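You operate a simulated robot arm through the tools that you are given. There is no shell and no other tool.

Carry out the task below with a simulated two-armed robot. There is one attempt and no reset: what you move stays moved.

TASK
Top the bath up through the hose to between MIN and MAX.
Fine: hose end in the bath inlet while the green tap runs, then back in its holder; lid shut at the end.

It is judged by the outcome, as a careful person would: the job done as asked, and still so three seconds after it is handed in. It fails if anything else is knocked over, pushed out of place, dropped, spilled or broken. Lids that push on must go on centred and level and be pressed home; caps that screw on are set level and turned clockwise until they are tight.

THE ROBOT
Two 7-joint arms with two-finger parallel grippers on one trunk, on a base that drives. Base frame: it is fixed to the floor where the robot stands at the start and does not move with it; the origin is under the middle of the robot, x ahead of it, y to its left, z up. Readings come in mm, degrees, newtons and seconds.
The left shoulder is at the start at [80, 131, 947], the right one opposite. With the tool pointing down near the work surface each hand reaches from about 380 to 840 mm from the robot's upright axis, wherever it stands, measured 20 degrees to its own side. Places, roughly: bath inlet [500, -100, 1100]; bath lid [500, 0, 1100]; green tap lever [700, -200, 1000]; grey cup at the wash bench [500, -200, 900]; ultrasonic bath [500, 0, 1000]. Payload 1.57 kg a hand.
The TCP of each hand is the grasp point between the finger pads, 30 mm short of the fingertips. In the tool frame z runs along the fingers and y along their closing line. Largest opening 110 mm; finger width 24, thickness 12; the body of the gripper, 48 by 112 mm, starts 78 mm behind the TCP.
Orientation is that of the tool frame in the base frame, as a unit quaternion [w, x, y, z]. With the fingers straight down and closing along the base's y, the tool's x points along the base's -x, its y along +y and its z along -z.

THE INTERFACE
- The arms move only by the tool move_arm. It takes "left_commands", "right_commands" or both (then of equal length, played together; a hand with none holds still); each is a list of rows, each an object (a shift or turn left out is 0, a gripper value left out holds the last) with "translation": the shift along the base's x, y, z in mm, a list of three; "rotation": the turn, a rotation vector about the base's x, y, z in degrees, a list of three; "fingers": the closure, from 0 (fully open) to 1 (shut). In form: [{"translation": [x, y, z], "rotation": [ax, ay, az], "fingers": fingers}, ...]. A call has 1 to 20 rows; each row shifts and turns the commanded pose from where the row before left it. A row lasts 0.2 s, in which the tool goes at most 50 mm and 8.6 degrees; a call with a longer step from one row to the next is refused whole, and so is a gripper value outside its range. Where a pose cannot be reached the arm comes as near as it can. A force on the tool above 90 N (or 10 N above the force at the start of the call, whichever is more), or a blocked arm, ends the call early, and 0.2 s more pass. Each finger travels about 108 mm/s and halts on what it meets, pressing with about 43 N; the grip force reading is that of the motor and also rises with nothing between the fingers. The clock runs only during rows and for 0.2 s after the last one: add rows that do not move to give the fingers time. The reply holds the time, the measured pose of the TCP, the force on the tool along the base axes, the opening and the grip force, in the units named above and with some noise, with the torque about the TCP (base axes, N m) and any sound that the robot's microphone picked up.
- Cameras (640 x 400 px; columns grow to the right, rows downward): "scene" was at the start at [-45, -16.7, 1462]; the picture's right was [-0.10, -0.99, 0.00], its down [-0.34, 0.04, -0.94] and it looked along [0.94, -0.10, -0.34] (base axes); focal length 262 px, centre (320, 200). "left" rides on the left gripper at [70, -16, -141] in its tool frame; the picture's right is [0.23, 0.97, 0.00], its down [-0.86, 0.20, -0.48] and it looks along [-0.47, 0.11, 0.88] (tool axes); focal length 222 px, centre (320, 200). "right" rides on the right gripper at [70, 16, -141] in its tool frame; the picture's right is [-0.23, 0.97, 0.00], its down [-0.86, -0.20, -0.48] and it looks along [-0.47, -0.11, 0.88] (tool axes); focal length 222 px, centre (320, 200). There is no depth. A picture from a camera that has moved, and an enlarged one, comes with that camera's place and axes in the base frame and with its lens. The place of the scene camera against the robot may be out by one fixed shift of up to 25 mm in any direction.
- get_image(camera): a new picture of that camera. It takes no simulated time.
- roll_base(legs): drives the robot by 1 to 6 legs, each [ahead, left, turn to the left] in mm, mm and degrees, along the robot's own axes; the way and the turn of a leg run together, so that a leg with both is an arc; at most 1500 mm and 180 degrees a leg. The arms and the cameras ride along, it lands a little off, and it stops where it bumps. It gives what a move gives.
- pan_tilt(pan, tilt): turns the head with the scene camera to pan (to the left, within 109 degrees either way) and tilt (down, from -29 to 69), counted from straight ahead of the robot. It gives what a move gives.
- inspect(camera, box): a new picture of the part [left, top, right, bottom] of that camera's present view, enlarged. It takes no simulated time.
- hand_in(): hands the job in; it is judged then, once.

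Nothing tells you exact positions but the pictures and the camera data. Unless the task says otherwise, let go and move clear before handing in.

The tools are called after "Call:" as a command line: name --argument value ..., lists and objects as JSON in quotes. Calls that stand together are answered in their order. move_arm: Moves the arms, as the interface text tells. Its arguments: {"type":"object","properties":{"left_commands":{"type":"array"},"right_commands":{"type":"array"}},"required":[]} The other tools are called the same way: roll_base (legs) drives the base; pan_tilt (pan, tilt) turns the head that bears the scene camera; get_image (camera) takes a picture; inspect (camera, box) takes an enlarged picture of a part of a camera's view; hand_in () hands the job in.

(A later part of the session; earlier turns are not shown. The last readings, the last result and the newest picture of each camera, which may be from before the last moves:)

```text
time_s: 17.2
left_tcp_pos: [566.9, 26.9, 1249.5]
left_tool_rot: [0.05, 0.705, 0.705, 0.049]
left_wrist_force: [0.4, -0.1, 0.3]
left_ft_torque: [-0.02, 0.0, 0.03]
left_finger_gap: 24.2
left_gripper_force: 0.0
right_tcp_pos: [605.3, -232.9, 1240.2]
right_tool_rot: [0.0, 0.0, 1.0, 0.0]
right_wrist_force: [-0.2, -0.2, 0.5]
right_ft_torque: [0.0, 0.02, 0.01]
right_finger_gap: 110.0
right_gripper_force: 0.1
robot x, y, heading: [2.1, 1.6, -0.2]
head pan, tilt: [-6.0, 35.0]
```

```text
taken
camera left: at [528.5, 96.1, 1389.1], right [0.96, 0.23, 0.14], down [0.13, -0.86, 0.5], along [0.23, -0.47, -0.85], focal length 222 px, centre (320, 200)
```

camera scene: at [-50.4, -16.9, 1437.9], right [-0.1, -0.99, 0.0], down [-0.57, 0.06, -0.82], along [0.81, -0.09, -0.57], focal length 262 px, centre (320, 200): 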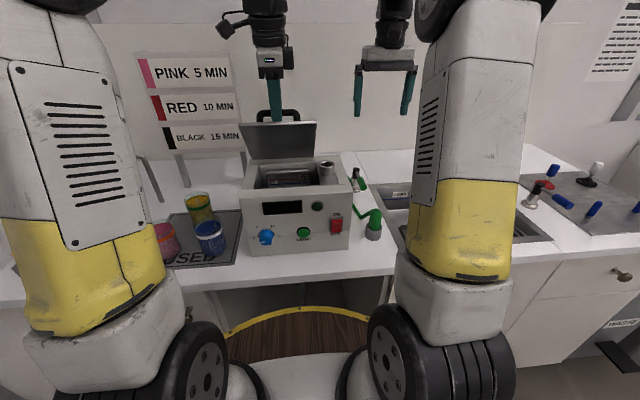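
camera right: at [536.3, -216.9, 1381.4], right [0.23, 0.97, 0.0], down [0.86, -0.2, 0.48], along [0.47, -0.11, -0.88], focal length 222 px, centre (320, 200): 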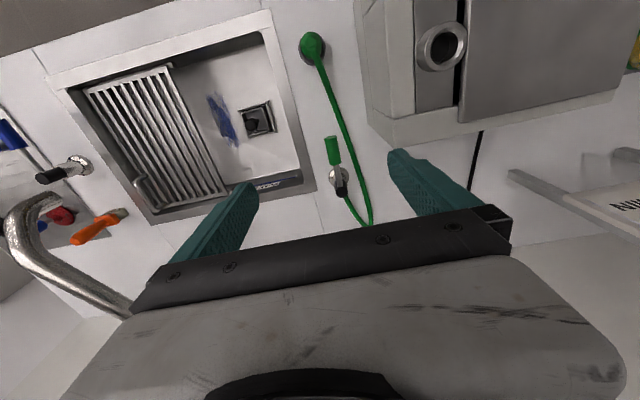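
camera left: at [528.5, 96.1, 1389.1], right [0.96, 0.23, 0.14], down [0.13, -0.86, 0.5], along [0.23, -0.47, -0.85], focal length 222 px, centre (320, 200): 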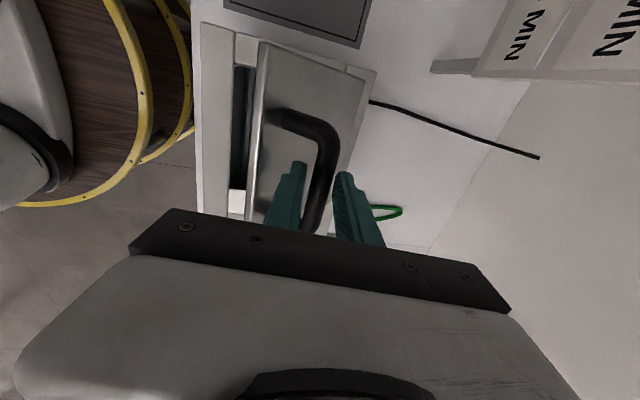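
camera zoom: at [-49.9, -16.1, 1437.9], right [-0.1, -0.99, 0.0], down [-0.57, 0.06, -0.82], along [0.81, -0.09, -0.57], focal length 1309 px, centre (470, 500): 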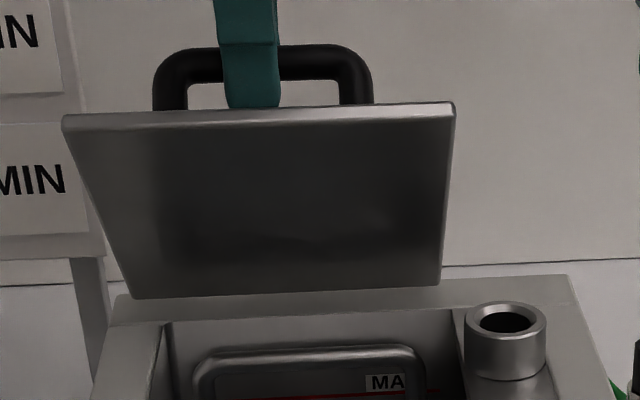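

No load on the fingers after loosening, so the lid seems to hold itself. I open a little further to confirm.

Call:
move_arm --left_commands '[{"fingers": 0.55}, {"fingers": 0.55}, {"fingers": 0.55}, {"fingers": 0.55}]'

Call:
inspect --camera "scene" --box '[230, 100, 350, 180]'

Call:
inspect --camera "left" --box '[200, 40, 440, 260]'

```text
time_s: 18.2
left_tcp_pos: [565.8, 26.7, 1251.0]
left_tool_rot: [0.05, 0.705, 0.705, 0.049]
left_wrist_force: [-0.1, 0.1, 1.3]
left_ft_torque: [-0.04, -0.02, 0.01]
left_finger_gap: 49.3
left_gripper_force: 0.1
right_tcp_pos: [605.7, -233.7, 1239.7]
right_tool_rot: [0.0, 0.0, 1.0, 0.0]
right_wrist_force: [0.4, -0.3, -0.2]
right_ft_torque: [0.01, -0.01, 0.01]
right_finger_gap: 110.0
right_gripper_force: 0.1
robot x, y, heading: [0.3, 0.6, -0.2]
head pan, tilt: [-6.0, 35.0]
```

```text
5.00 times, centred on (290, 140) of scene
camera zoom: at [-49.9, -16.2, 1437.9], right [-0.1, -0.99, 0.0], down [-0.57, 0.06, -0.82], along [0.81, -0.09, -0.57], focal length 1309 px, centre (470, 500)
```

zoom: 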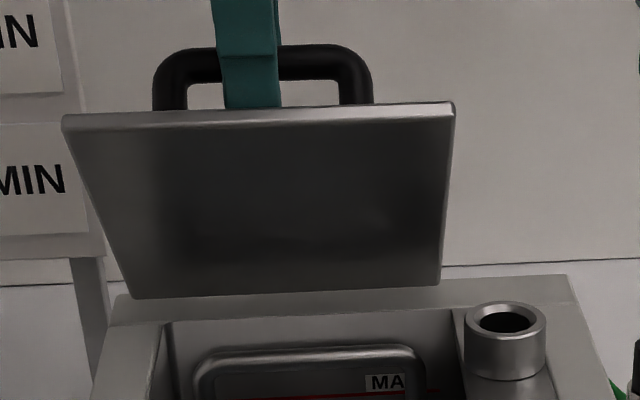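

```text
1.82 times, centred on (320, 150) of left
camera zoom: at [528.4, 95.8, 1389.2], right [0.96, 0.23, 0.14], down [0.13, -0.86, 0.5], along [0.23, -0.47, -0.85], focal length 404 px, centre (320, 291)
```

zoom: 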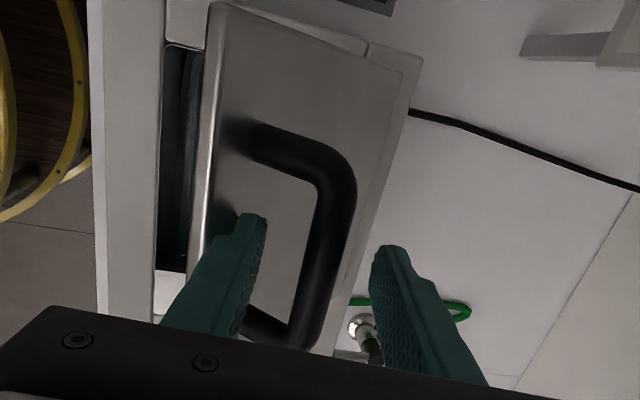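

The lid stays open by itself. I withdraw the left hand straight up and out to the left.

Call:
move_arm --left_commands '[{"translation": [0, 0, 30]}, {"translation": [0, 0, 40]}, {"translation": [-10, 0, 40]}, {"translation": [-40, 20, 0]}, {"translation": [-40, 30, 0]}, {"translation": [-40, 40, 0]}, {"translation": [0, 40, 0]}, {"translation": [0, 40, 0]}, {"translation": [0, 0, 0]}]'

Call:
get_image --camera "scene"

Call:
inspect --camera "scene" --box '[250, 150, 350, 205]'

```text
refused: row 6 steps farther than a row can; nothing moved
```

```text
taken
camera scene: at [-49.9, -16.2, 1437.9], right [-0.1, -0.99, 0.0], down [-0.57, 0.06, -0.82], along [0.81, -0.09, -0.57], focal length 262 px, centre (320, 200)
```

scene: 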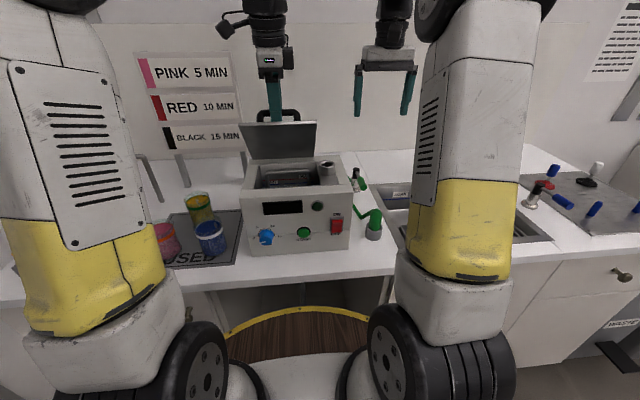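

```text
6.40 times, centred on (300, 178) of scene
camera zoom: at [-49.9, -16.2, 1437.9], right [-0.1, -0.99, 0.0], down [-0.57, 0.06, -0.82], along [0.81, -0.09, -0.57], focal length 1676 px, centre (448, 344)
```

zoom: 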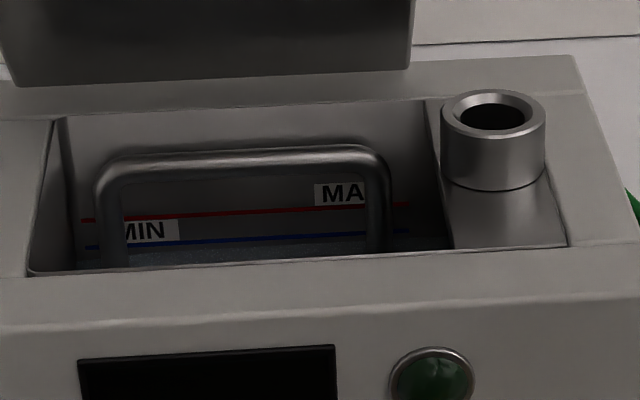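

One row was too long; I repeat it with shorter steps.

Call:
move_arm --left_commands '[{"translation": [0, 0, 30]}, {"translation": [0, 0, 40]}, {"translation": [-10, 0, 40]}, {"translation": [-40, 20, 0]}, {"translation": [-40, 25, 0]}, {"translation": [-35, 30, 0]}, {"translation": [0, 40, 0]}, {"translation": [0, 40, 0]}, {"translation": [0, 0, 0]}]'

Call:
get_image --camera "scene"

Call:
inspect --camera "right" --box '[260, 0, 640, 190]'

```text
time_s: 20.2
left_tcp_pos: [441.4, 182.2, 1360.5]
left_tool_rot: [0.049, 0.705, 0.705, 0.05]
left_wrist_force: [0.3, -0.4, -0.1]
left_ft_torque: [0.0, 0.02, 0.0]
left_finger_gap: 49.4
left_gripper_force: 0.1
right_tcp_pos: [604.9, -234.2, 1238.2]
right_tool_rot: [0.0, 0.0, 1.0, 0.0]
right_wrist_force: [0.9, -0.4, -0.2]
right_ft_torque: [-0.03, 0.0, 0.02]
right_finger_gap: 109.5
right_gripper_force: 0.0
robot x, y, heading: [2.5, -0.9, -0.2]
head pan, tilt: [-6.0, 35.0]
```

```text
taken
camera scene: at [-50.0, -16.1, 1437.9], right [-0.1, -0.99, 0.0], down [-0.57, 0.06, -0.82], along [0.81, -0.09, -0.57], focal length 262 px, centre (320, 200)
```

scene: 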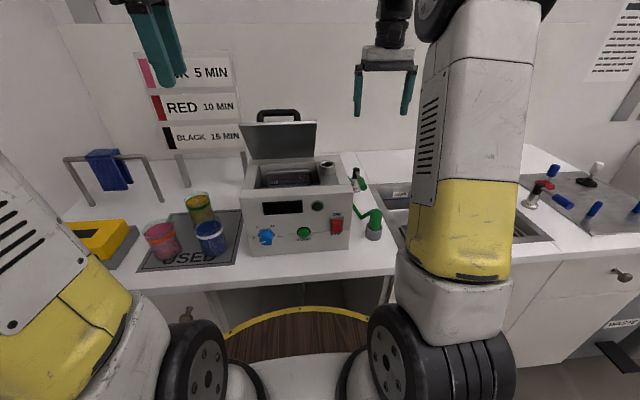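

```text
1.68 times, centred on (450, 95) of right
camera zoom: at [535.9, -216.9, 1381.6], right [0.23, 0.97, 0.0], down [0.86, -0.2, 0.48], along [0.47, -0.11, -0.88], focal length 374 px, centre (101, 377)
```

zoom: 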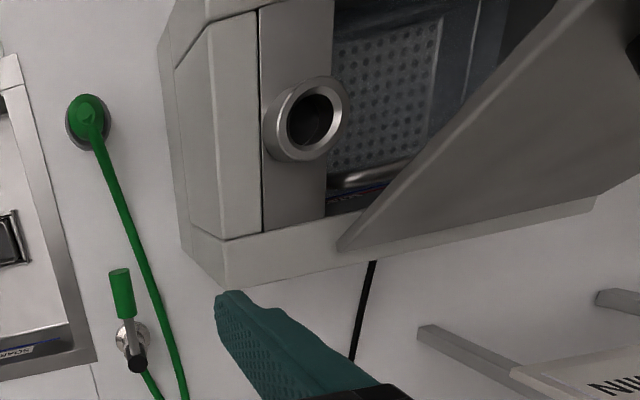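

The lid holds at about 50°, but it would crowd the right hand at the inlet. I go back over the handle with the left hand (same path reversed) to swing it further up.

Call:
move_arm --left_commands '[{"translation": [0, -40, 0]}, {"translation": [0, -40, 0]}, {"translation": [35, -30, 0]}, {"translation": [40, -25, 0]}, {"translation": [40, -20, 0]}, {"translation": [10, 0, -40]}, {"translation": [0, 0, 0]}]'

Call:
inspect --camera "left" --box '[200, 40, 440, 260]'

```text
time_s: 21.8
left_tcp_pos: [566.6, 26.6, 1319.9]
left_tool_rot: [0.05, 0.705, 0.705, 0.05]
left_wrist_force: [-0.2, 0.3, -0.2]
left_ft_torque: [0.03, 0.01, 0.02]
left_finger_gap: 49.8
left_gripper_force: 0.1
right_tcp_pos: [604.6, -233.1, 1239.2]
right_tool_rot: [0.0, 0.0, 1.0, 0.001]
right_wrist_force: [-0.2, 0.3, 0.3]
right_ft_torque: [0.0, -0.04, 0.01]
right_finger_gap: 110.1
right_gripper_force: 0.0
robot x, y, heading: [-1.7, -0.3, 0.0]
head pan, tilt: [-6.0, 35.0]
```

```text
1.82 times, centred on (320, 150) of left
camera zoom: at [528.6, 95.1, 1458.6], right [0.96, 0.23, 0.14], down [0.13, -0.85, 0.5], along [0.23, -0.47, -0.85], focal length 404 px, centre (320, 291)
```

zoom: 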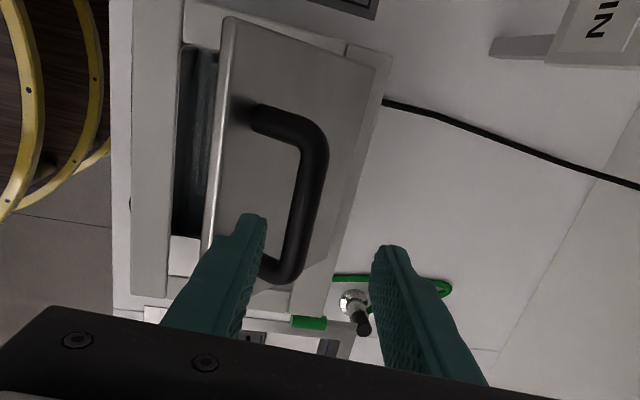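

Call:
move_arm --left_commands '[{"translation": [0, 0, -35]}, {"translation": [0, 0, -35]}, {"fingers": 0.76}, {"fingers": 0.76}, {"translation": [12, 0, 3]}, {"translation": [14, 0, 3]}, {"translation": [14, 0, 2]}, {"translation": [14, 0, 1]}, {"translation": [0, 0, 0]}]'

Call:
get_image --camera "scene"

Call:
inspect --camera "left" --box '[200, 40, 440, 260]'

```text
time_s: 23.8
left_tcp_pos: [619.8, 26.7, 1258.3]
left_tool_rot: [0.049, 0.705, 0.706, 0.049]
left_wrist_force: [-1.6, -0.1, -0.3]
left_ft_torque: [0.04, 0.0, -0.04]
left_finger_gap: 27.7
left_gripper_force: 0.9
right_tcp_pos: [604.8, -232.9, 1239.7]
right_tool_rot: [0.0, 0.0, 1.0, 0.0]
right_wrist_force: [0.4, 0.7, 0.3]
right_ft_torque: [0.02, 0.03, 0.0]
right_finger_gap: 110.0
right_gripper_force: 0.1
robot x, y, heading: [-0.1, -1.2, -0.2]
head pan, tilt: [-6.0, 35.0]
```

```text
taken
camera scene: at [-50.0, -16.1, 1437.9], right [-0.1, -0.99, 0.0], down [-0.57, 0.06, -0.82], along [0.81, -0.09, -0.57], focal length 262 px, centre (320, 200)
```

scene: 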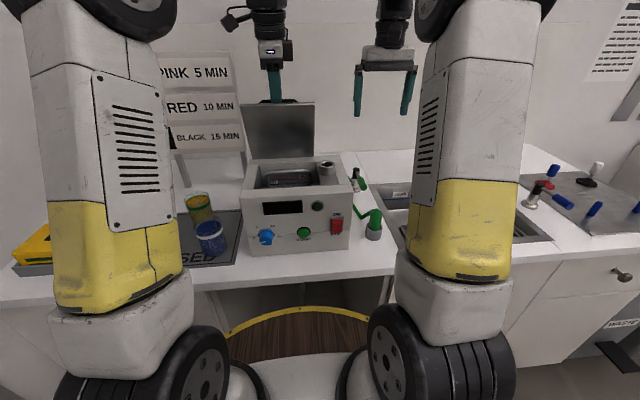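

```text
1.82 times, centred on (320, 150) of left
camera zoom: at [582.8, 95.7, 1397.8], right [0.96, 0.23, 0.14], down [0.13, -0.86, 0.5], along [0.23, -0.47, -0.85], focal length 404 px, centre (320, 291)
```

zoom: 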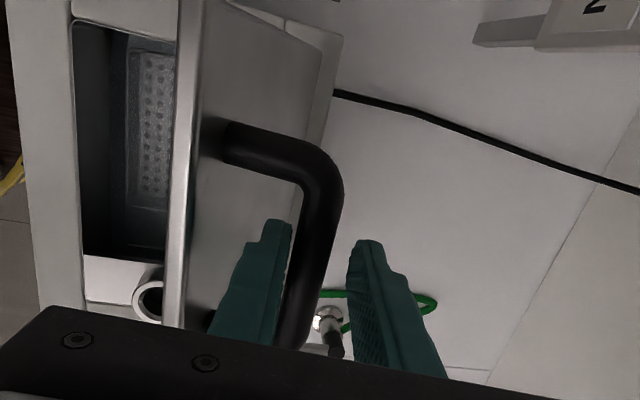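

The lid follows easily. A little further, then I open the fingers and withdraw.

Call:
move_arm --left_commands '[{"translation": [12, 0, 0]}, {"translation": [10, 0, -1]}, {"translation": [0, 0, 0]}, {"translation": [-5, 0, 0], "fingers": 0.6}, {"fingers": 0.6}, {"translation": [-3, 0, 0]}]'

Call:
inspect --camera "left" --box '[200, 40, 440, 260]'

Call:
inspect --camera "scene" --box '[230, 90, 350, 210]'

```text
time_s: 25.2
left_tcp_pos: [633.9, 26.7, 1258.5]
left_tool_rot: [0.049, 0.705, 0.706, 0.049]
left_wrist_force: [-0.2, 0.6, 0.2]
left_ft_torque: [0.01, 0.01, 0.0]
left_finger_gap: 44.0
left_gripper_force: 0.1
right_tcp_pos: [605.2, -234.3, 1238.0]
right_tool_rot: [0.0, 0.0, 1.0, 0.0]
right_wrist_force: [-0.6, -1.0, 0.1]
right_ft_torque: [-0.01, -0.03, 0.01]
right_finger_gap: 109.9
right_gripper_force: 0.1
robot x, y, heading: [-1.7, -1.8, -0.0]
head pan, tilt: [-6.0, 35.0]
```

```text
1.82 times, centred on (320, 150) of left
camera zoom: at [596.5, 95.8, 1397.2], right [0.96, 0.23, 0.14], down [0.13, -0.85, 0.5], along [0.23, -0.47, -0.85], focal length 404 px, centre (320, 291)
```

zoom: 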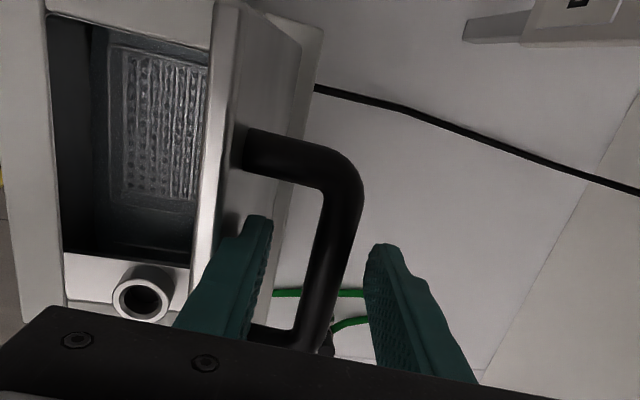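

```text
3.33 times, centred on (290, 150) of scene
camera zoom: at [-49.8, -16.1, 1437.9], right [-0.1, -0.99, 0.0], down [-0.57, 0.06, -0.82], along [0.81, -0.09, -0.57], focal length 873 px, centre (420, 367)
```

zoom: 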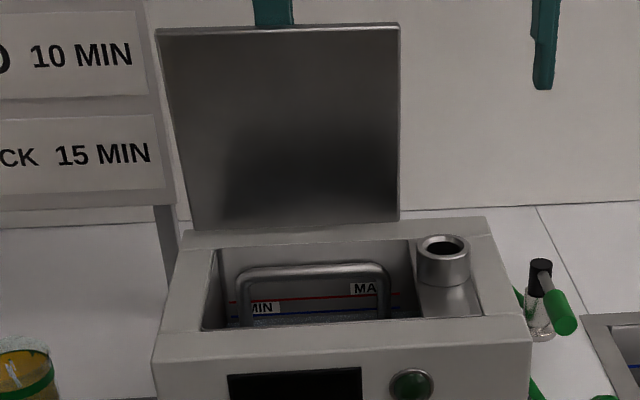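

The level marks are clearly visible and the lid stands near 80°. I withdraw the left hand upward and then aside.

Call:
move_arm --left_commands '[{"translation": [1, 0, 20]}, {"translation": [0, 0, 20]}, {"translation": [0, 0, 20]}, {"translation": [-5, 0, 20]}, {"translation": [0, 0, 0]}]'

Call:
inspect --camera "left" --box '[200, 40, 440, 260]'

```text
time_s: 26.4
left_tcp_pos: [630.0, 26.4, 1339.2]
left_tool_rot: [0.049, 0.706, 0.705, 0.049]
left_wrist_force: [-0.8, -0.4, 0.3]
left_ft_torque: [0.01, -0.02, 0.0]
left_finger_gap: 44.1
left_gripper_force: 0.0
right_tcp_pos: [604.8, -234.5, 1238.7]
right_tool_rot: [0.0, 0.0, 1.0, 0.0]
right_wrist_force: [0.8, 0.1, -0.1]
right_ft_torque: [0.01, 0.0, -0.01]
right_finger_gap: 110.2
right_gripper_force: 0.1
robot x, y, heading: [0.9, 2.3, -0.0]
head pan, tilt: [-6.0, 35.0]
```

```text
1.82 times, centred on (320, 150) of left
camera zoom: at [592.4, 96.0, 1477.6], right [0.96, 0.23, 0.14], down [0.13, -0.86, 0.5], along [0.23, -0.47, -0.85], focal length 404 px, centre (320, 291)
```

zoom: 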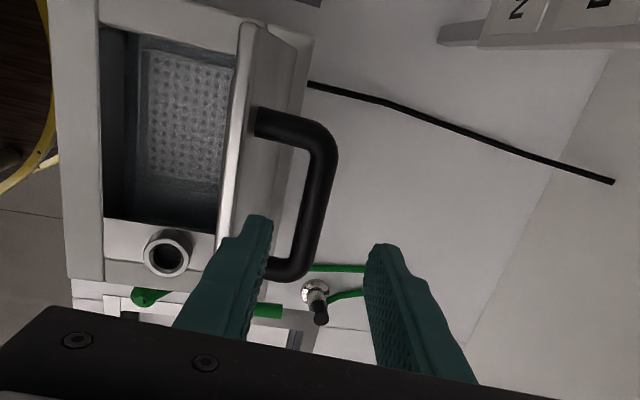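

Clear of the handle. The left hand goes aside, and the right hand moves above the nozzle with fingers partly closed.

Call:
move_arm --left_commands '[{"translation": [-40, 10, 10]}, {"translation": [-40, 20, 0]}, {"translation": [-40, 25, 0]}, {"translation": [-40, 25, 0]}, {"translation": [-25, 40, 0]}, {"translation": [0, 40, 0]}, {"translation": [0, 0, 0]}]' --right_commands '[{"translation": [-30, 0, 0], "fingers": 0.36}, {"translation": [-30, 5, 0]}, {"translation": [-30, 5, 0]}, {"translation": [-25, 4, -20]}, {"translation": [0, 0, -40]}, {"translation": [0, 0, -30]}, {"translation": [0, 0, 0]}]'

Call:
get_image --camera "right"

Call:
get_image --camera "scene"

```text
time_s: 28.0
left_tcp_pos: [442.7, 186.9, 1346.9]
left_tool_rot: [0.049, 0.706, 0.705, 0.049]
left_wrist_force: [-0.3, 0.5, -0.2]
left_ft_torque: [0.03, 0.03, 0.03]
left_finger_gap: 44.0
left_gripper_force: 0.0
right_tcp_pos: [489.8, -219.9, 1148.9]
right_tool_rot: [0.001, 0.0, 1.0, 0.0]
right_wrist_force: [-0.4, -0.3, 0.6]
right_ft_torque: [-0.02, -0.01, -0.04]
right_finger_gap: 70.5
right_gripper_force: 0.0
robot x, y, heading: [1.7, 0.1, -0.0]
head pan, tilt: [-6.0, 35.0]
```

```text
taken
camera right: at [420.6, -203.4, 1291.4], right [0.23, 0.97, 0.0], down [0.86, -0.2, 0.48], along [0.47, -0.11, -0.88], focal length 222 px, centre (320, 200)
```

right: 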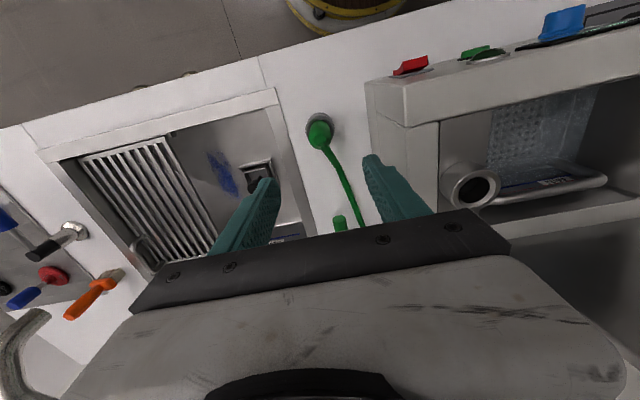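

```text
taken
camera scene: at [-50.1, -16.1, 1437.9], right [-0.1, -0.99, 0.0], down [-0.57, 0.06, -0.82], along [0.81, -0.09, -0.57], focal length 262 px, centre (320, 200)
```

scene: 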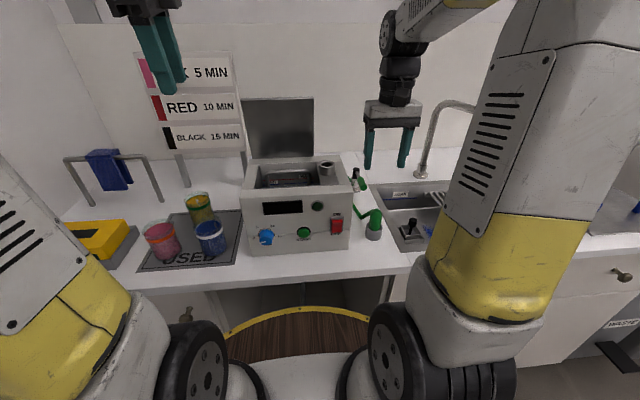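

Call:
inspect --camera "right" --box '[260, 90, 400, 240]'

Call:
inspect --camera "scene" --box '[330, 140, 430, 250]'

```text
2.67 times, centred on (330, 165) of right
camera zoom: at [420.6, -203.4, 1291.4], right [0.23, 0.97, 0.0], down [0.86, -0.2, 0.48], along [0.47, -0.11, -0.88], focal length 592 px, centre (293, 293)
```

zoom: 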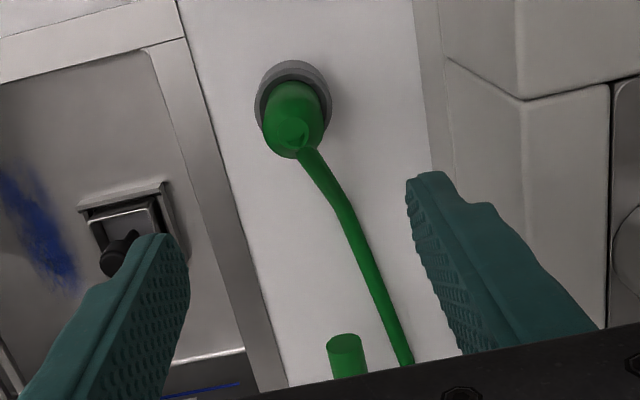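

```text
3.64 times, centred on (380, 195) of scene
camera zoom: at [-50.1, -16.1, 1437.9], right [-0.1, -0.99, 0.0], down [-0.57, 0.06, -0.82], along [0.81, -0.09, -0.57], focal length 952 px, centre (102, 218)
```

zoom: 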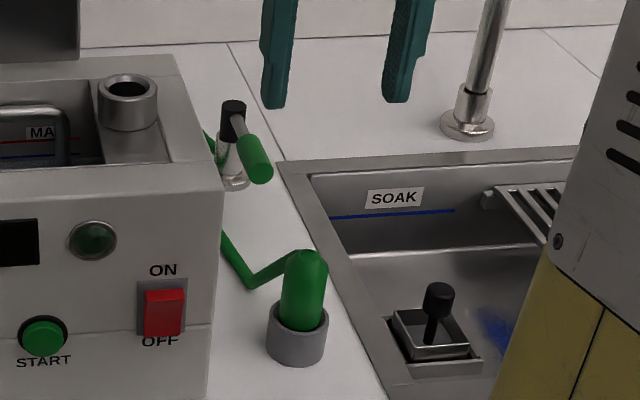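

The nozzle axis is at about (487, -219), top z≈1004, cup rim z≈935. I descend to TCP z≈980 around it.

Call:
move_arm --right_commands '[{"translation": [-3, 1, -40]}, {"translation": [0, 0, -40]}, {"translation": [0, 0, -35]}, {"translation": [0, 0, 0]}]'

Call:
inspect --camera "right" --box '[200, 60, 420, 240]'

Call:
inspect --camera "scene" --box '[330, 140, 430, 250]'

```text
time_s: 29.0
left_tcp_pos: [443.2, 186.0, 1347.3]
left_tool_rot: [0.049, 0.705, 0.706, 0.05]
left_wrist_force: [-0.6, 0.1, 0.1]
left_ft_torque: [0.03, -0.03, 0.0]
left_finger_gap: 44.2
left_gripper_force: 0.1
right_tcp_pos: [486.0, -220.1, 1033.7]
right_tool_rot: [0.0, -0.001, 1.0, -0.001]
right_wrist_force: [-1.1, -0.4, -0.5]
right_ft_torque: [-0.02, 0.04, 0.05]
right_finger_gap: 70.3
right_gripper_force: 0.2
robot x, y, heading: [2.5, 2.0, -0.2]
head pan, tilt: [-6.0, 35.0]
```

```text
2.22 times, centred on (310, 150) of right
camera zoom: at [417.7, -203.3, 1176.2], right [0.23, 0.97, 0.0], down [0.86, -0.2, 0.48], along [0.47, -0.11, -0.88], focal length 494 px, centre (342, 311)
```

zoom: 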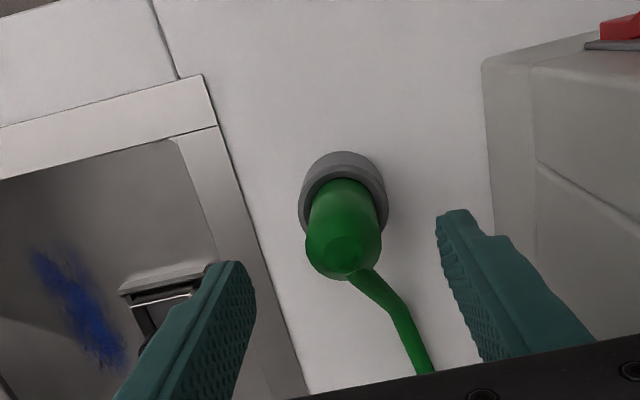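

```text
3.64 times, centred on (380, 195) of scene
camera zoom: at [-50.0, -16.1, 1437.9], right [-0.1, -0.99, 0.0], down [-0.57, 0.06, -0.82], along [0.81, -0.09, -0.57], focal length 952 px, centre (102, 218)
```

zoom: 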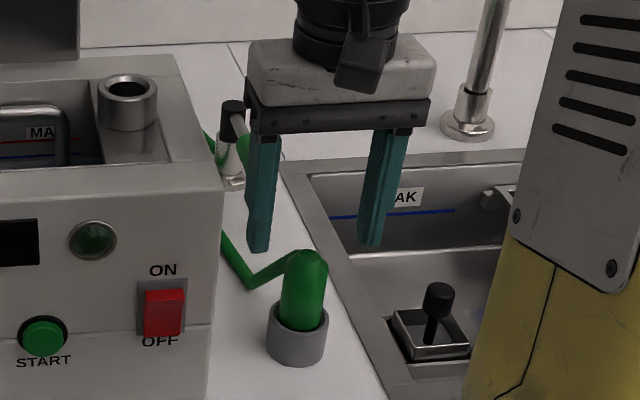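

Call:
move_arm --right_commands '[{"translation": [1, 1, -30]}, {"translation": [0, 0, -23]}, {"translation": [0, 0, 0]}]'

Call:
inspect --camera "right" --box '[200, 60, 420, 240]'

Call:
inspect --camera "scene" --box '[330, 140, 430, 250]'

```text
time_s: 29.8
left_tcp_pos: [443.8, 184.8, 1348.0]
left_tool_rot: [0.05, 0.705, 0.706, 0.049]
left_wrist_force: [-0.5, -0.1, -0.1]
left_ft_torque: [0.0, 0.0, 0.01]
left_finger_gap: 44.2
left_gripper_force: 0.0
right_tcp_pos: [487.9, -218.7, 981.2]
right_tool_rot: [0.0, 0.0, 1.0, -0.001]
right_wrist_force: [0.3, 1.0, -0.5]
right_ft_torque: [-0.01, -0.01, -0.01]
right_finger_gap: 70.5
right_gripper_force: 0.0
robot x, y, heading: [0.6, 0.1, 0.0]
head pan, tilt: [-6.0, 35.0]
```

```text
2.22 times, centred on (310, 150) of right
camera zoom: at [419.2, -202.5, 1123.7], right [0.23, 0.97, 0.0], down [0.86, -0.2, 0.48], along [0.47, -0.11, -0.88], focal length 494 px, centre (342, 311)
```

zoom: 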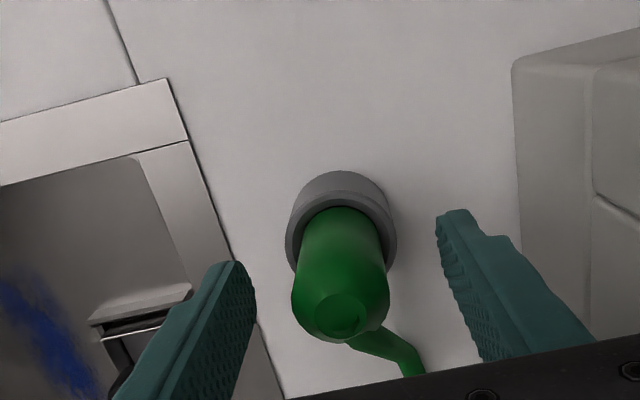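

```text
3.64 times, centred on (380, 195) of scene
camera zoom: at [-50.0, -16.1, 1437.9], right [-0.1, -0.99, 0.0], down [-0.57, 0.06, -0.82], along [0.81, -0.09, -0.57], focal length 952 px, centre (102, 218)
```

zoom: 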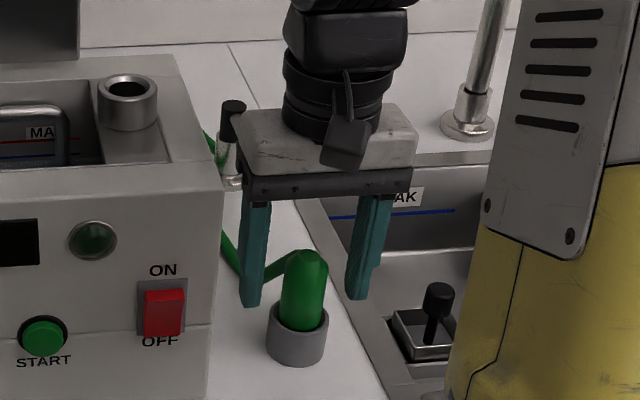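

Call:
move_arm --right_commands '[{"fingers": 0.7}, {"fingers": 1.0}, {"fingers": 1.0}, {"fingers": 1.0}]'

Call:
inspect --camera "right" --box '[200, 60, 420, 240]'

```text
time_s: 30.8
left_tcp_pos: [444.0, 187.0, 1347.5]
left_tool_rot: [0.048, 0.705, 0.705, 0.05]
left_wrist_force: [0.6, 0.3, -0.8]
left_ft_torque: [0.05, 0.03, 0.01]
left_finger_gap: 43.8
left_gripper_force: 0.0
right_tcp_pos: [487.3, -219.3, 981.4]
right_tool_rot: [0.0, 0.0, 1.0, 0.001]
right_wrist_force: [0.4, -4.3, 1.7]
right_ft_torque: [-0.18, -0.01, -0.02]
right_finger_gap: 30.9
right_gripper_force: 39.6
robot x, y, heading: [0.7, -3.3, 0.0]
head pan, tilt: [-6.0, 35.0]
```

```text
2.22 times, centred on (310, 150) of right
camera zoom: at [419.2, -202.6, 1124.1], right [0.23, 0.97, 0.0], down [0.86, -0.2, 0.48], along [0.47, -0.11, -0.88], focal length 494 px, centre (342, 311)
```

zoom: 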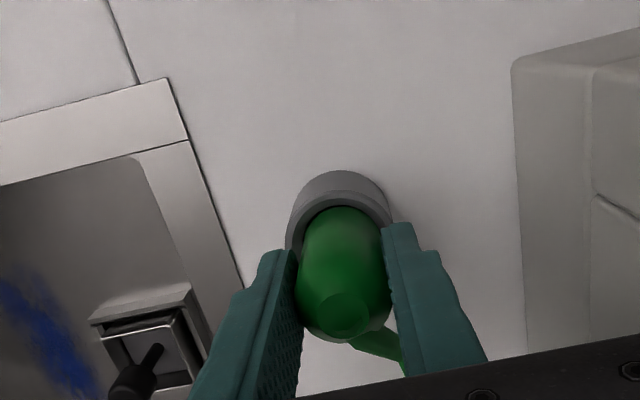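

The nozzle is held (31 mm). I lift it out of the cup slowly.

Call:
move_arm --right_commands '[{"translation": [0, 0, 15]}, {"translation": [0, 0, 20]}, {"translation": [0, 0, 25]}, {"translation": [0, 0, 25]}, {"translation": [0, 0, 0]}]'

Call:
inspect --camera "right" --box '[200, 60, 420, 240]'

Call:
inspect --camera "scene" --box '[330, 120, 430, 250]'

```text
time_s: 32.0
left_tcp_pos: [444.1, 186.7, 1348.3]
left_tool_rot: [0.049, 0.705, 0.706, 0.049]
left_wrist_force: [0.1, 0.1, 0.8]
left_ft_torque: [-0.01, 0.01, 0.01]
left_finger_gap: 44.3
left_gripper_force: 0.2
right_tcp_pos: [488.2, -218.1, 1066.6]
right_tool_rot: [0.0, 0.0, 1.0, 0.0]
right_wrist_force: [0.6, 0.1, -0.4]
right_ft_torque: [0.01, -0.03, -0.01]
right_finger_gap: 30.8
right_gripper_force: 39.5
robot x, y, heading: [-2.9, 1.1, -0.1]
head pan, tilt: [-6.0, 35.0]
```

```text
2.22 times, centred on (310, 150) of right
camera zoom: at [418.9, -202.6, 1209.0], right [0.23, 0.97, 0.0], down [0.86, -0.2, 0.48], along [0.47, -0.11, -0.88], focal length 494 px, centre (342, 311)
```

zoom: 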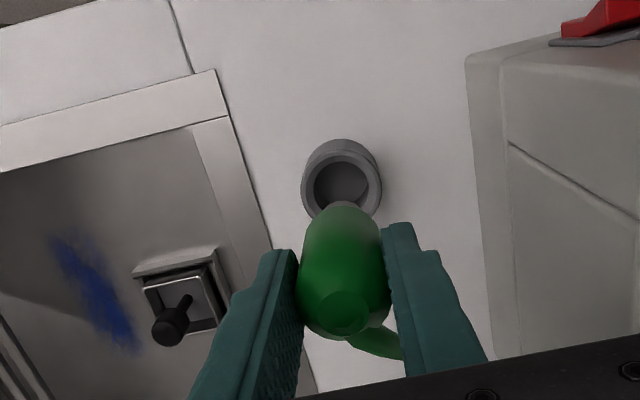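

```text
3.08 times, centred on (380, 185) of scene
camera zoom: at [-50.0, -16.1, 1437.9], right [-0.1, -0.99, 0.0], down [-0.57, 0.06, -0.82], along [0.81, -0.09, -0.57], focal length 806 px, centre (135, 246)
```

zoom: 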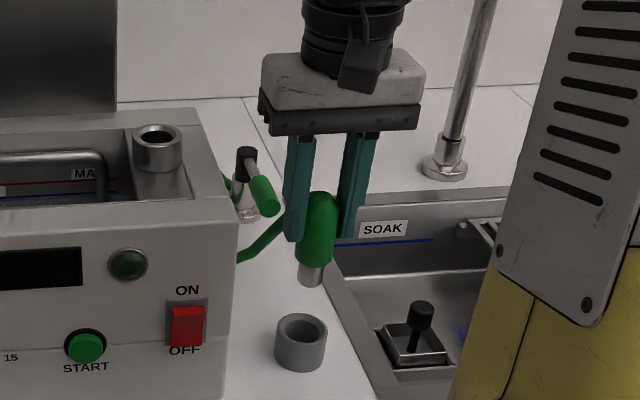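

The nozzle has a slim metal spout about 20 mm long under the green body; its tip is about 74 mm below the TCP. I raise it above the inlet height and move over towards the inlet.

Call:
move_arm --right_commands '[{"translation": [0, 0, 40]}, {"translation": [0, 0, 40]}, {"translation": [0, 0, 40]}, {"translation": [0, 0, 40]}, {"translation": [0, 0, 0]}]'

Call:
get_image --camera "scene"

Call:
get_image --camera "right"

```text
time_s: 33.2
left_tcp_pos: [445.4, 185.8, 1348.5]
left_tool_rot: [0.049, 0.705, 0.706, 0.05]
left_wrist_force: [0.8, 0.2, -0.4]
left_ft_torque: [-0.01, -0.01, 0.0]
left_finger_gap: 44.0
left_gripper_force: 0.1
right_tcp_pos: [488.1, -219.1, 1226.1]
right_tool_rot: [0.0, 0.0, 1.0, 0.0]
right_wrist_force: [0.0, -0.1, 0.1]
right_ft_torque: [0.01, 0.02, 0.0]
right_finger_gap: 30.6
right_gripper_force: 39.9
robot x, y, heading: [2.2, -0.0, -0.2]
head pan, tilt: [-6.0, 35.0]
```

```text
taken
camera scene: at [-50.0, -16.1, 1437.9], right [-0.1, -0.99, 0.0], down [-0.57, 0.06, -0.82], along [0.81, -0.09, -0.57], focal length 262 px, centre (320, 200)
```

scene: 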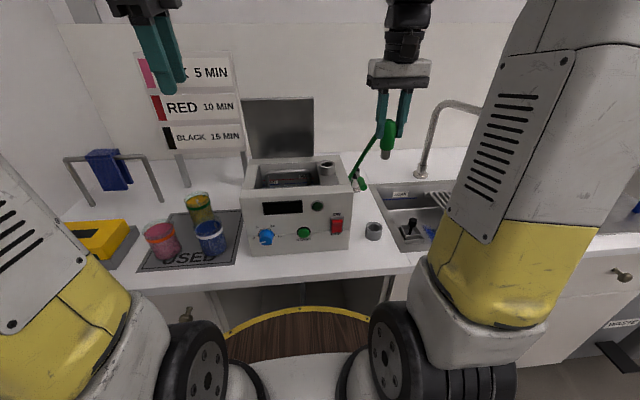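

```text
taken
camera right: at [419.1, -202.5, 1368.7], right [0.23, 0.97, 0.0], down [0.86, -0.2, 0.48], along [0.47, -0.11, -0.88], focal length 222 px, centre (320, 200)
```

right: 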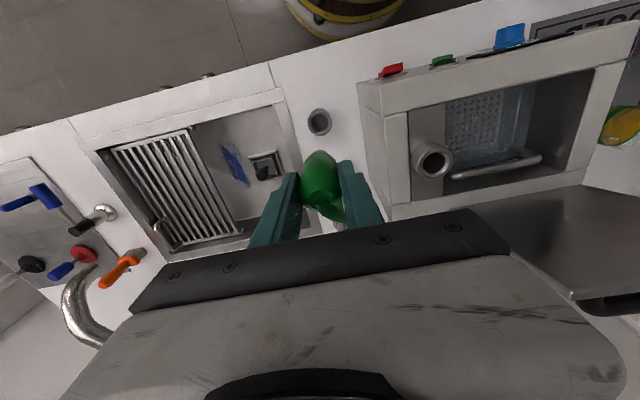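

The hose follows freely. I move across to over the inlet at (536, -89).

Call:
move_arm --right_commands '[{"translation": [12, 32, 4]}, {"translation": [12, 32, 0]}, {"translation": [12, 32, 0]}, {"translation": [0, 0, 0]}]'

Call:
get_image --camera "right"

Call:
inspect --camera "scene" --box '[280, 60, 420, 210]'

```text
time_s: 34.2
left_tcp_pos: [444.9, 187.1, 1347.2]
left_tool_rot: [0.05, 0.705, 0.705, 0.05]
left_wrist_force: [0.2, 0.6, 0.6]
left_ft_torque: [-0.03, 0.0, 0.0]
left_finger_gap: 43.9
left_gripper_force: 0.0
right_tcp_pos: [524.9, -121.5, 1230.1]
right_tool_rot: [0.0, 0.0, 1.0, 0.0]
right_wrist_force: [-0.6, -0.5, -0.4]
right_ft_torque: [-0.02, 0.02, 0.03]
right_finger_gap: 30.2
right_gripper_force: 39.5
robot x, y, heading: [-1.6, 0.7, -0.2]
head pan, tilt: [-6.0, 35.0]
```

```text
taken
camera right: at [455.8, -106.2, 1372.6], right [0.23, 0.97, 0.0], down [0.85, -0.2, 0.48], along [0.47, -0.11, -0.88], focal length 222 px, centre (320, 200)
```

right: 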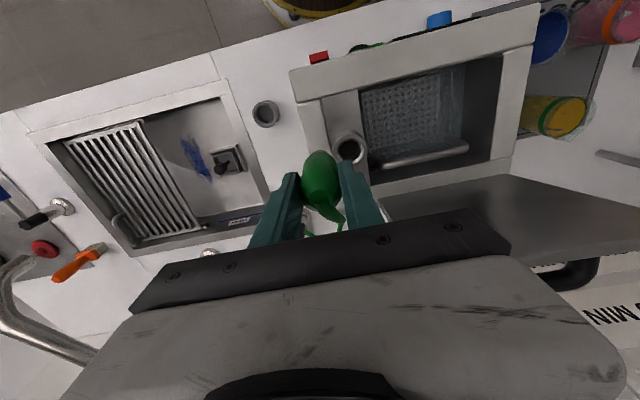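

```text
2.67 times, centred on (350, 135) of scene
camera zoom: at [-50.0, -16.1, 1437.9], right [-0.1, -0.99, 0.0], down [-0.57, 0.06, -0.82], along [0.81, -0.09, -0.57], focal length 698 px, centre (240, 373)
```

zoom: 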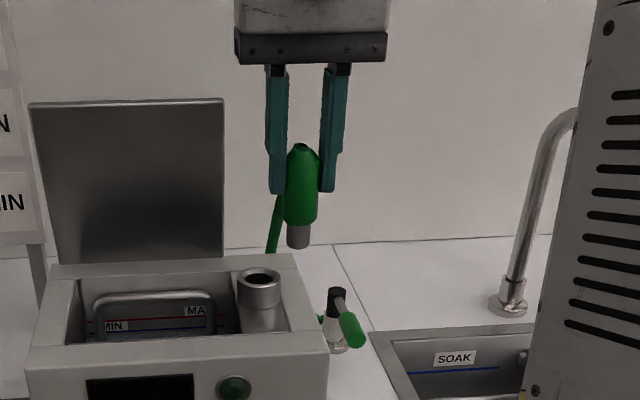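

Call:
move_arm --right_commands '[{"translation": [11, 31, 0]}, {"translation": [0, 0, 0]}]'

Call:
inspect --camera "right" --box '[240, 80, 420, 230]'

Call:
inspect --camera "scene" --box '[290, 80, 370, 210]'

Call:
get_image --camera "left"

```text
time_s: 34.8
left_tcp_pos: [442.8, 186.7, 1347.5]
left_tool_rot: [0.049, 0.706, 0.705, 0.049]
left_wrist_force: [0.1, -0.3, -0.1]
left_ft_torque: [0.0, -0.02, -0.01]
left_finger_gap: 44.0
left_gripper_force: 0.0
right_tcp_pos: [536.2, -91.7, 1230.9]
right_tool_rot: [0.0, 0.001, 1.0, 0.0]
right_wrist_force: [0.3, -0.5, -0.9]
right_ft_torque: [-0.02, 0.0, 0.0]
right_finger_gap: 30.5
right_gripper_force: 39.6
robot x, y, heading: [0.8, -1.2, 0.2]
head pan, tilt: [-6.0, 35.0]
```

```text
2.67 times, centred on (330, 155) of right
camera zoom: at [467.4, -75.3, 1372.7], right [0.23, 0.97, 0.0], down [0.86, -0.2, 0.48], along [0.47, -0.11, -0.88], focal length 592 px, centre (293, 320)
```

zoom: 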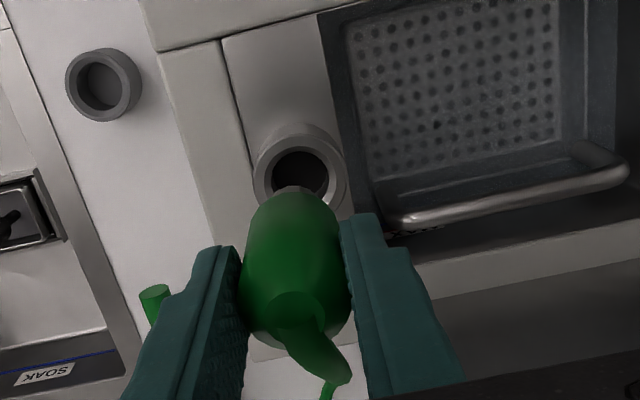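

```text
3.08 times, centred on (330, 145) of scene
camera zoom: at [-50.0, -16.1, 1437.9], right [-0.1, -0.99, 0.0], down [-0.57, 0.06, -0.82], along [0.81, -0.09, -0.57], focal length 806 px, centre (289, 369)
```

zoom: 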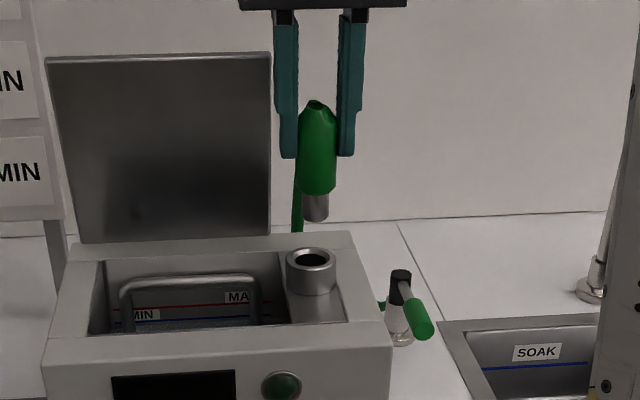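

```text
taken
camera left: at [407.1, 255.5, 1486.7], right [0.96, 0.23, 0.14], down [0.13, -0.86, 0.5], along [0.23, -0.47, -0.85], focal length 222 px, centre (320, 200)
```

left: 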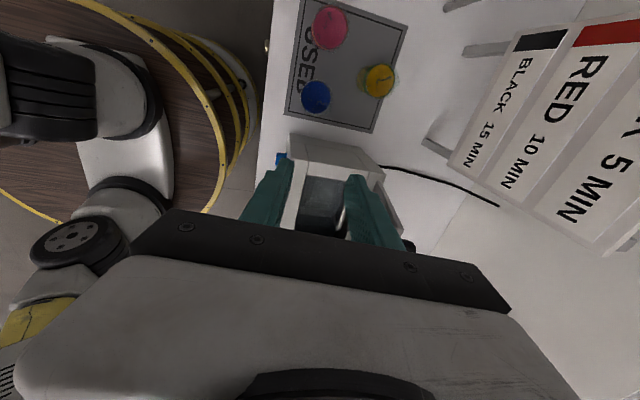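

Nearly aligned; a 1.5 mm nudge to the left, then down to just above the rim.

Call:
move_arm --right_commands '[{"translation": [0, 1.5, -20]}, {"translation": [0, 0, -20]}, {"translation": [0, 0, 0]}]'

Call:
inspect --camera "right" --box '[240, 80, 420, 230]'

Call:
inspect --camera "scene" --box '[290, 120, 370, 190]'

```text
time_s: 35.6
left_tcp_pos: [443.8, 187.2, 1348.9]
left_tool_rot: [0.049, 0.705, 0.706, 0.05]
left_wrist_force: [0.3, 0.5, 0.8]
left_ft_torque: [-0.02, 0.0, 0.03]
left_finger_gap: 44.0
left_gripper_force: 0.1
right_tcp_pos: [536.1, -89.9, 1189.8]
right_tool_rot: [0.001, -0.001, 1.0, 0.0]
right_wrist_force: [1.6, 0.0, 0.2]
right_ft_torque: [-0.01, 0.0, 0.05]
right_finger_gap: 30.8
right_gripper_force: 39.9
robot x, y, heading: [-1.6, 3.4, -0.2]
head pan, tilt: [-6.0, 35.0]
```

```text
2.67 times, centred on (330, 155) of right
camera zoom: at [466.8, -73.8, 1332.4], right [0.23, 0.97, 0.0], down [0.86, -0.2, 0.48], along [0.47, -0.11, -0.88], focal length 592 px, centre (293, 320)
```

zoom: 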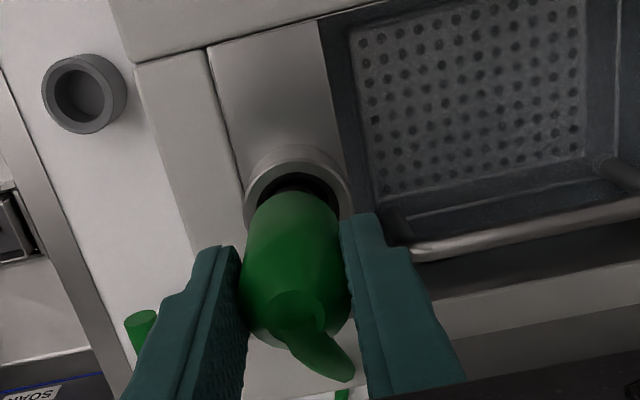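

```text
5.71 times, centred on (330, 155) of scene
camera zoom: at [-50.0, -16.1, 1437.9], right [-0.1, -0.99, 0.0], down [-0.57, 0.06, -0.82], along [0.81, -0.09, -0.57], focal length 1496 px, centre (263, 457)
```

zoom: 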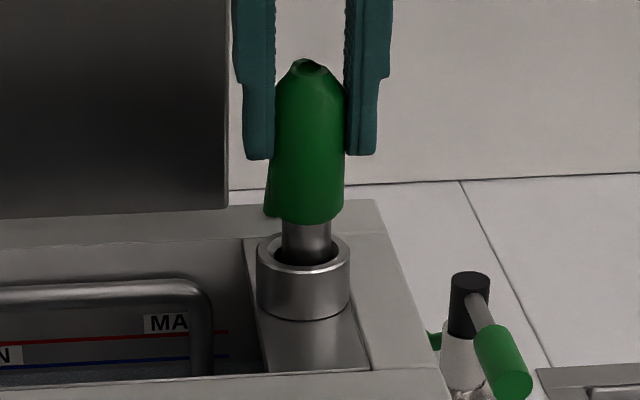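

The spout is entering the opening. I descend in small steps watching forces.

Call:
move_arm --right_commands '[{"translation": [0, 1, -6]}, {"translation": [0, 0, -6]}, {"translation": [0, 0, 0]}]'

Call:
inspect --camera "scene" --box '[290, 120, 370, 190]'

Call:
inspect --camera "right" --box '[240, 80, 420, 230]'

```text
time_s: 36.4
left_tcp_pos: [443.6, 186.6, 1347.6]
left_tool_rot: [0.049, 0.705, 0.706, 0.049]
left_wrist_force: [-0.4, 0.9, -0.8]
left_ft_torque: [0.0, -0.01, 0.01]
left_finger_gap: 43.9
left_gripper_force: 0.1
right_tcp_pos: [535.7, -89.3, 1178.2]
right_tool_rot: [0.0, 0.0, 1.0, 0.0]
right_wrist_force: [-2.1, 0.2, 4.8]
right_ft_torque: [-0.1, 0.13, -0.02]
right_finger_gap: 30.8
right_gripper_force: 39.3
robot x, y, heading: [-2.1, 4.6, -0.1]
head pan, tilt: [-6.0, 35.0]
```

```text
5.71 times, centred on (330, 155) of scene
camera zoom: at [-50.2, -16.1, 1437.9], right [-0.1, -0.99, 0.0], down [-0.57, 0.06, -0.82], along [0.81, -0.09, -0.57], focal length 1496 px, centre (263, 457)
```

zoom: 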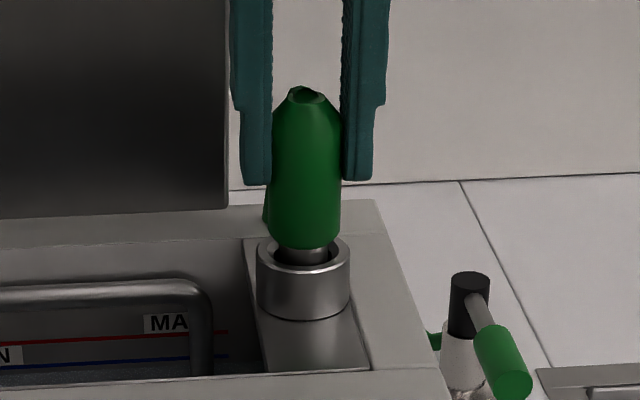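

```text
2.67 times, centred on (330, 155) of right
camera zoom: at [466.2, -72.7, 1321.0], right [0.23, 0.97, 0.0], down [0.85, -0.2, 0.48], along [0.47, -0.11, -0.88], focal length 592 px, centre (293, 320)
```

zoom: 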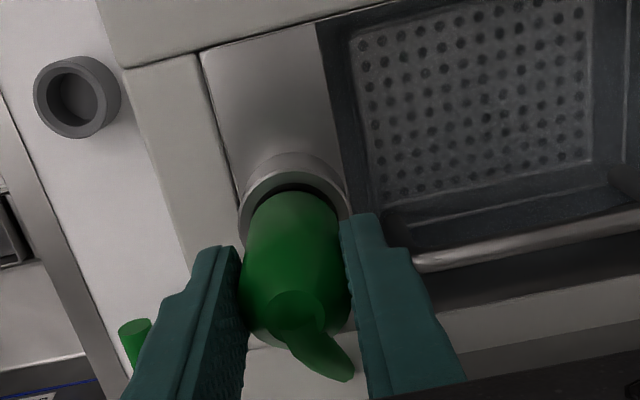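

A slight touch (5 N). I shift 1.5 mm toward the robot and continue down.

Call:
move_arm --right_commands '[{"translation": [-1.5, 0, -4]}, {"translation": [0, 0, -4]}, {"translation": [0, 0, 0]}]'

Call:
inspect --camera "scene" --box '[290, 120, 370, 190]'

```text
time_s: 37.2
left_tcp_pos: [443.0, 186.1, 1348.3]
left_tool_rot: [0.05, 0.705, 0.705, 0.05]
left_wrist_force: [0.7, 0.2, 0.7]
left_ft_torque: [0.0, 0.01, -0.01]
left_finger_gap: 43.8
left_gripper_force: 0.0
right_tcp_pos: [535.0, -90.3, 1175.7]
right_tool_rot: [0.007, 0.002, 1.0, 0.002]
right_wrist_force: [2.1, -4.6, 68.4]
right_ft_torque: [-1.07, 0.14, 0.08]
right_finger_gap: 30.0
right_gripper_force: 39.3
robot x, y, heading: [2.1, -1.4, -0.0]
head pan, tilt: [-6.0, 35.0]
```

```text
5.71 times, centred on (330, 155) of scene
camera zoom: at [-51.6, -16.0, 1437.9], right [-0.1, -0.99, 0.0], down [-0.57, 0.06, -0.82], along [0.82, -0.09, -0.57], focal length 1496 px, centre (263, 457)
```

zoom: 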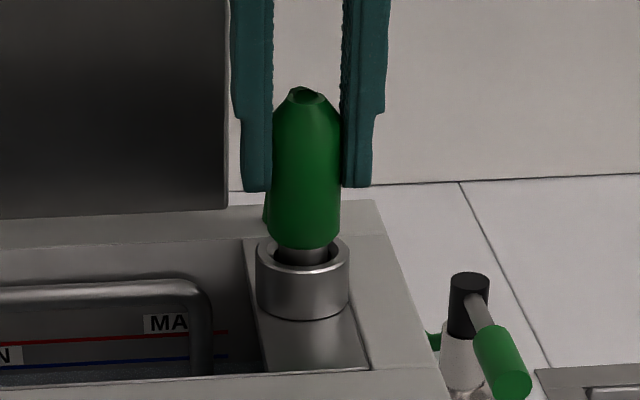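

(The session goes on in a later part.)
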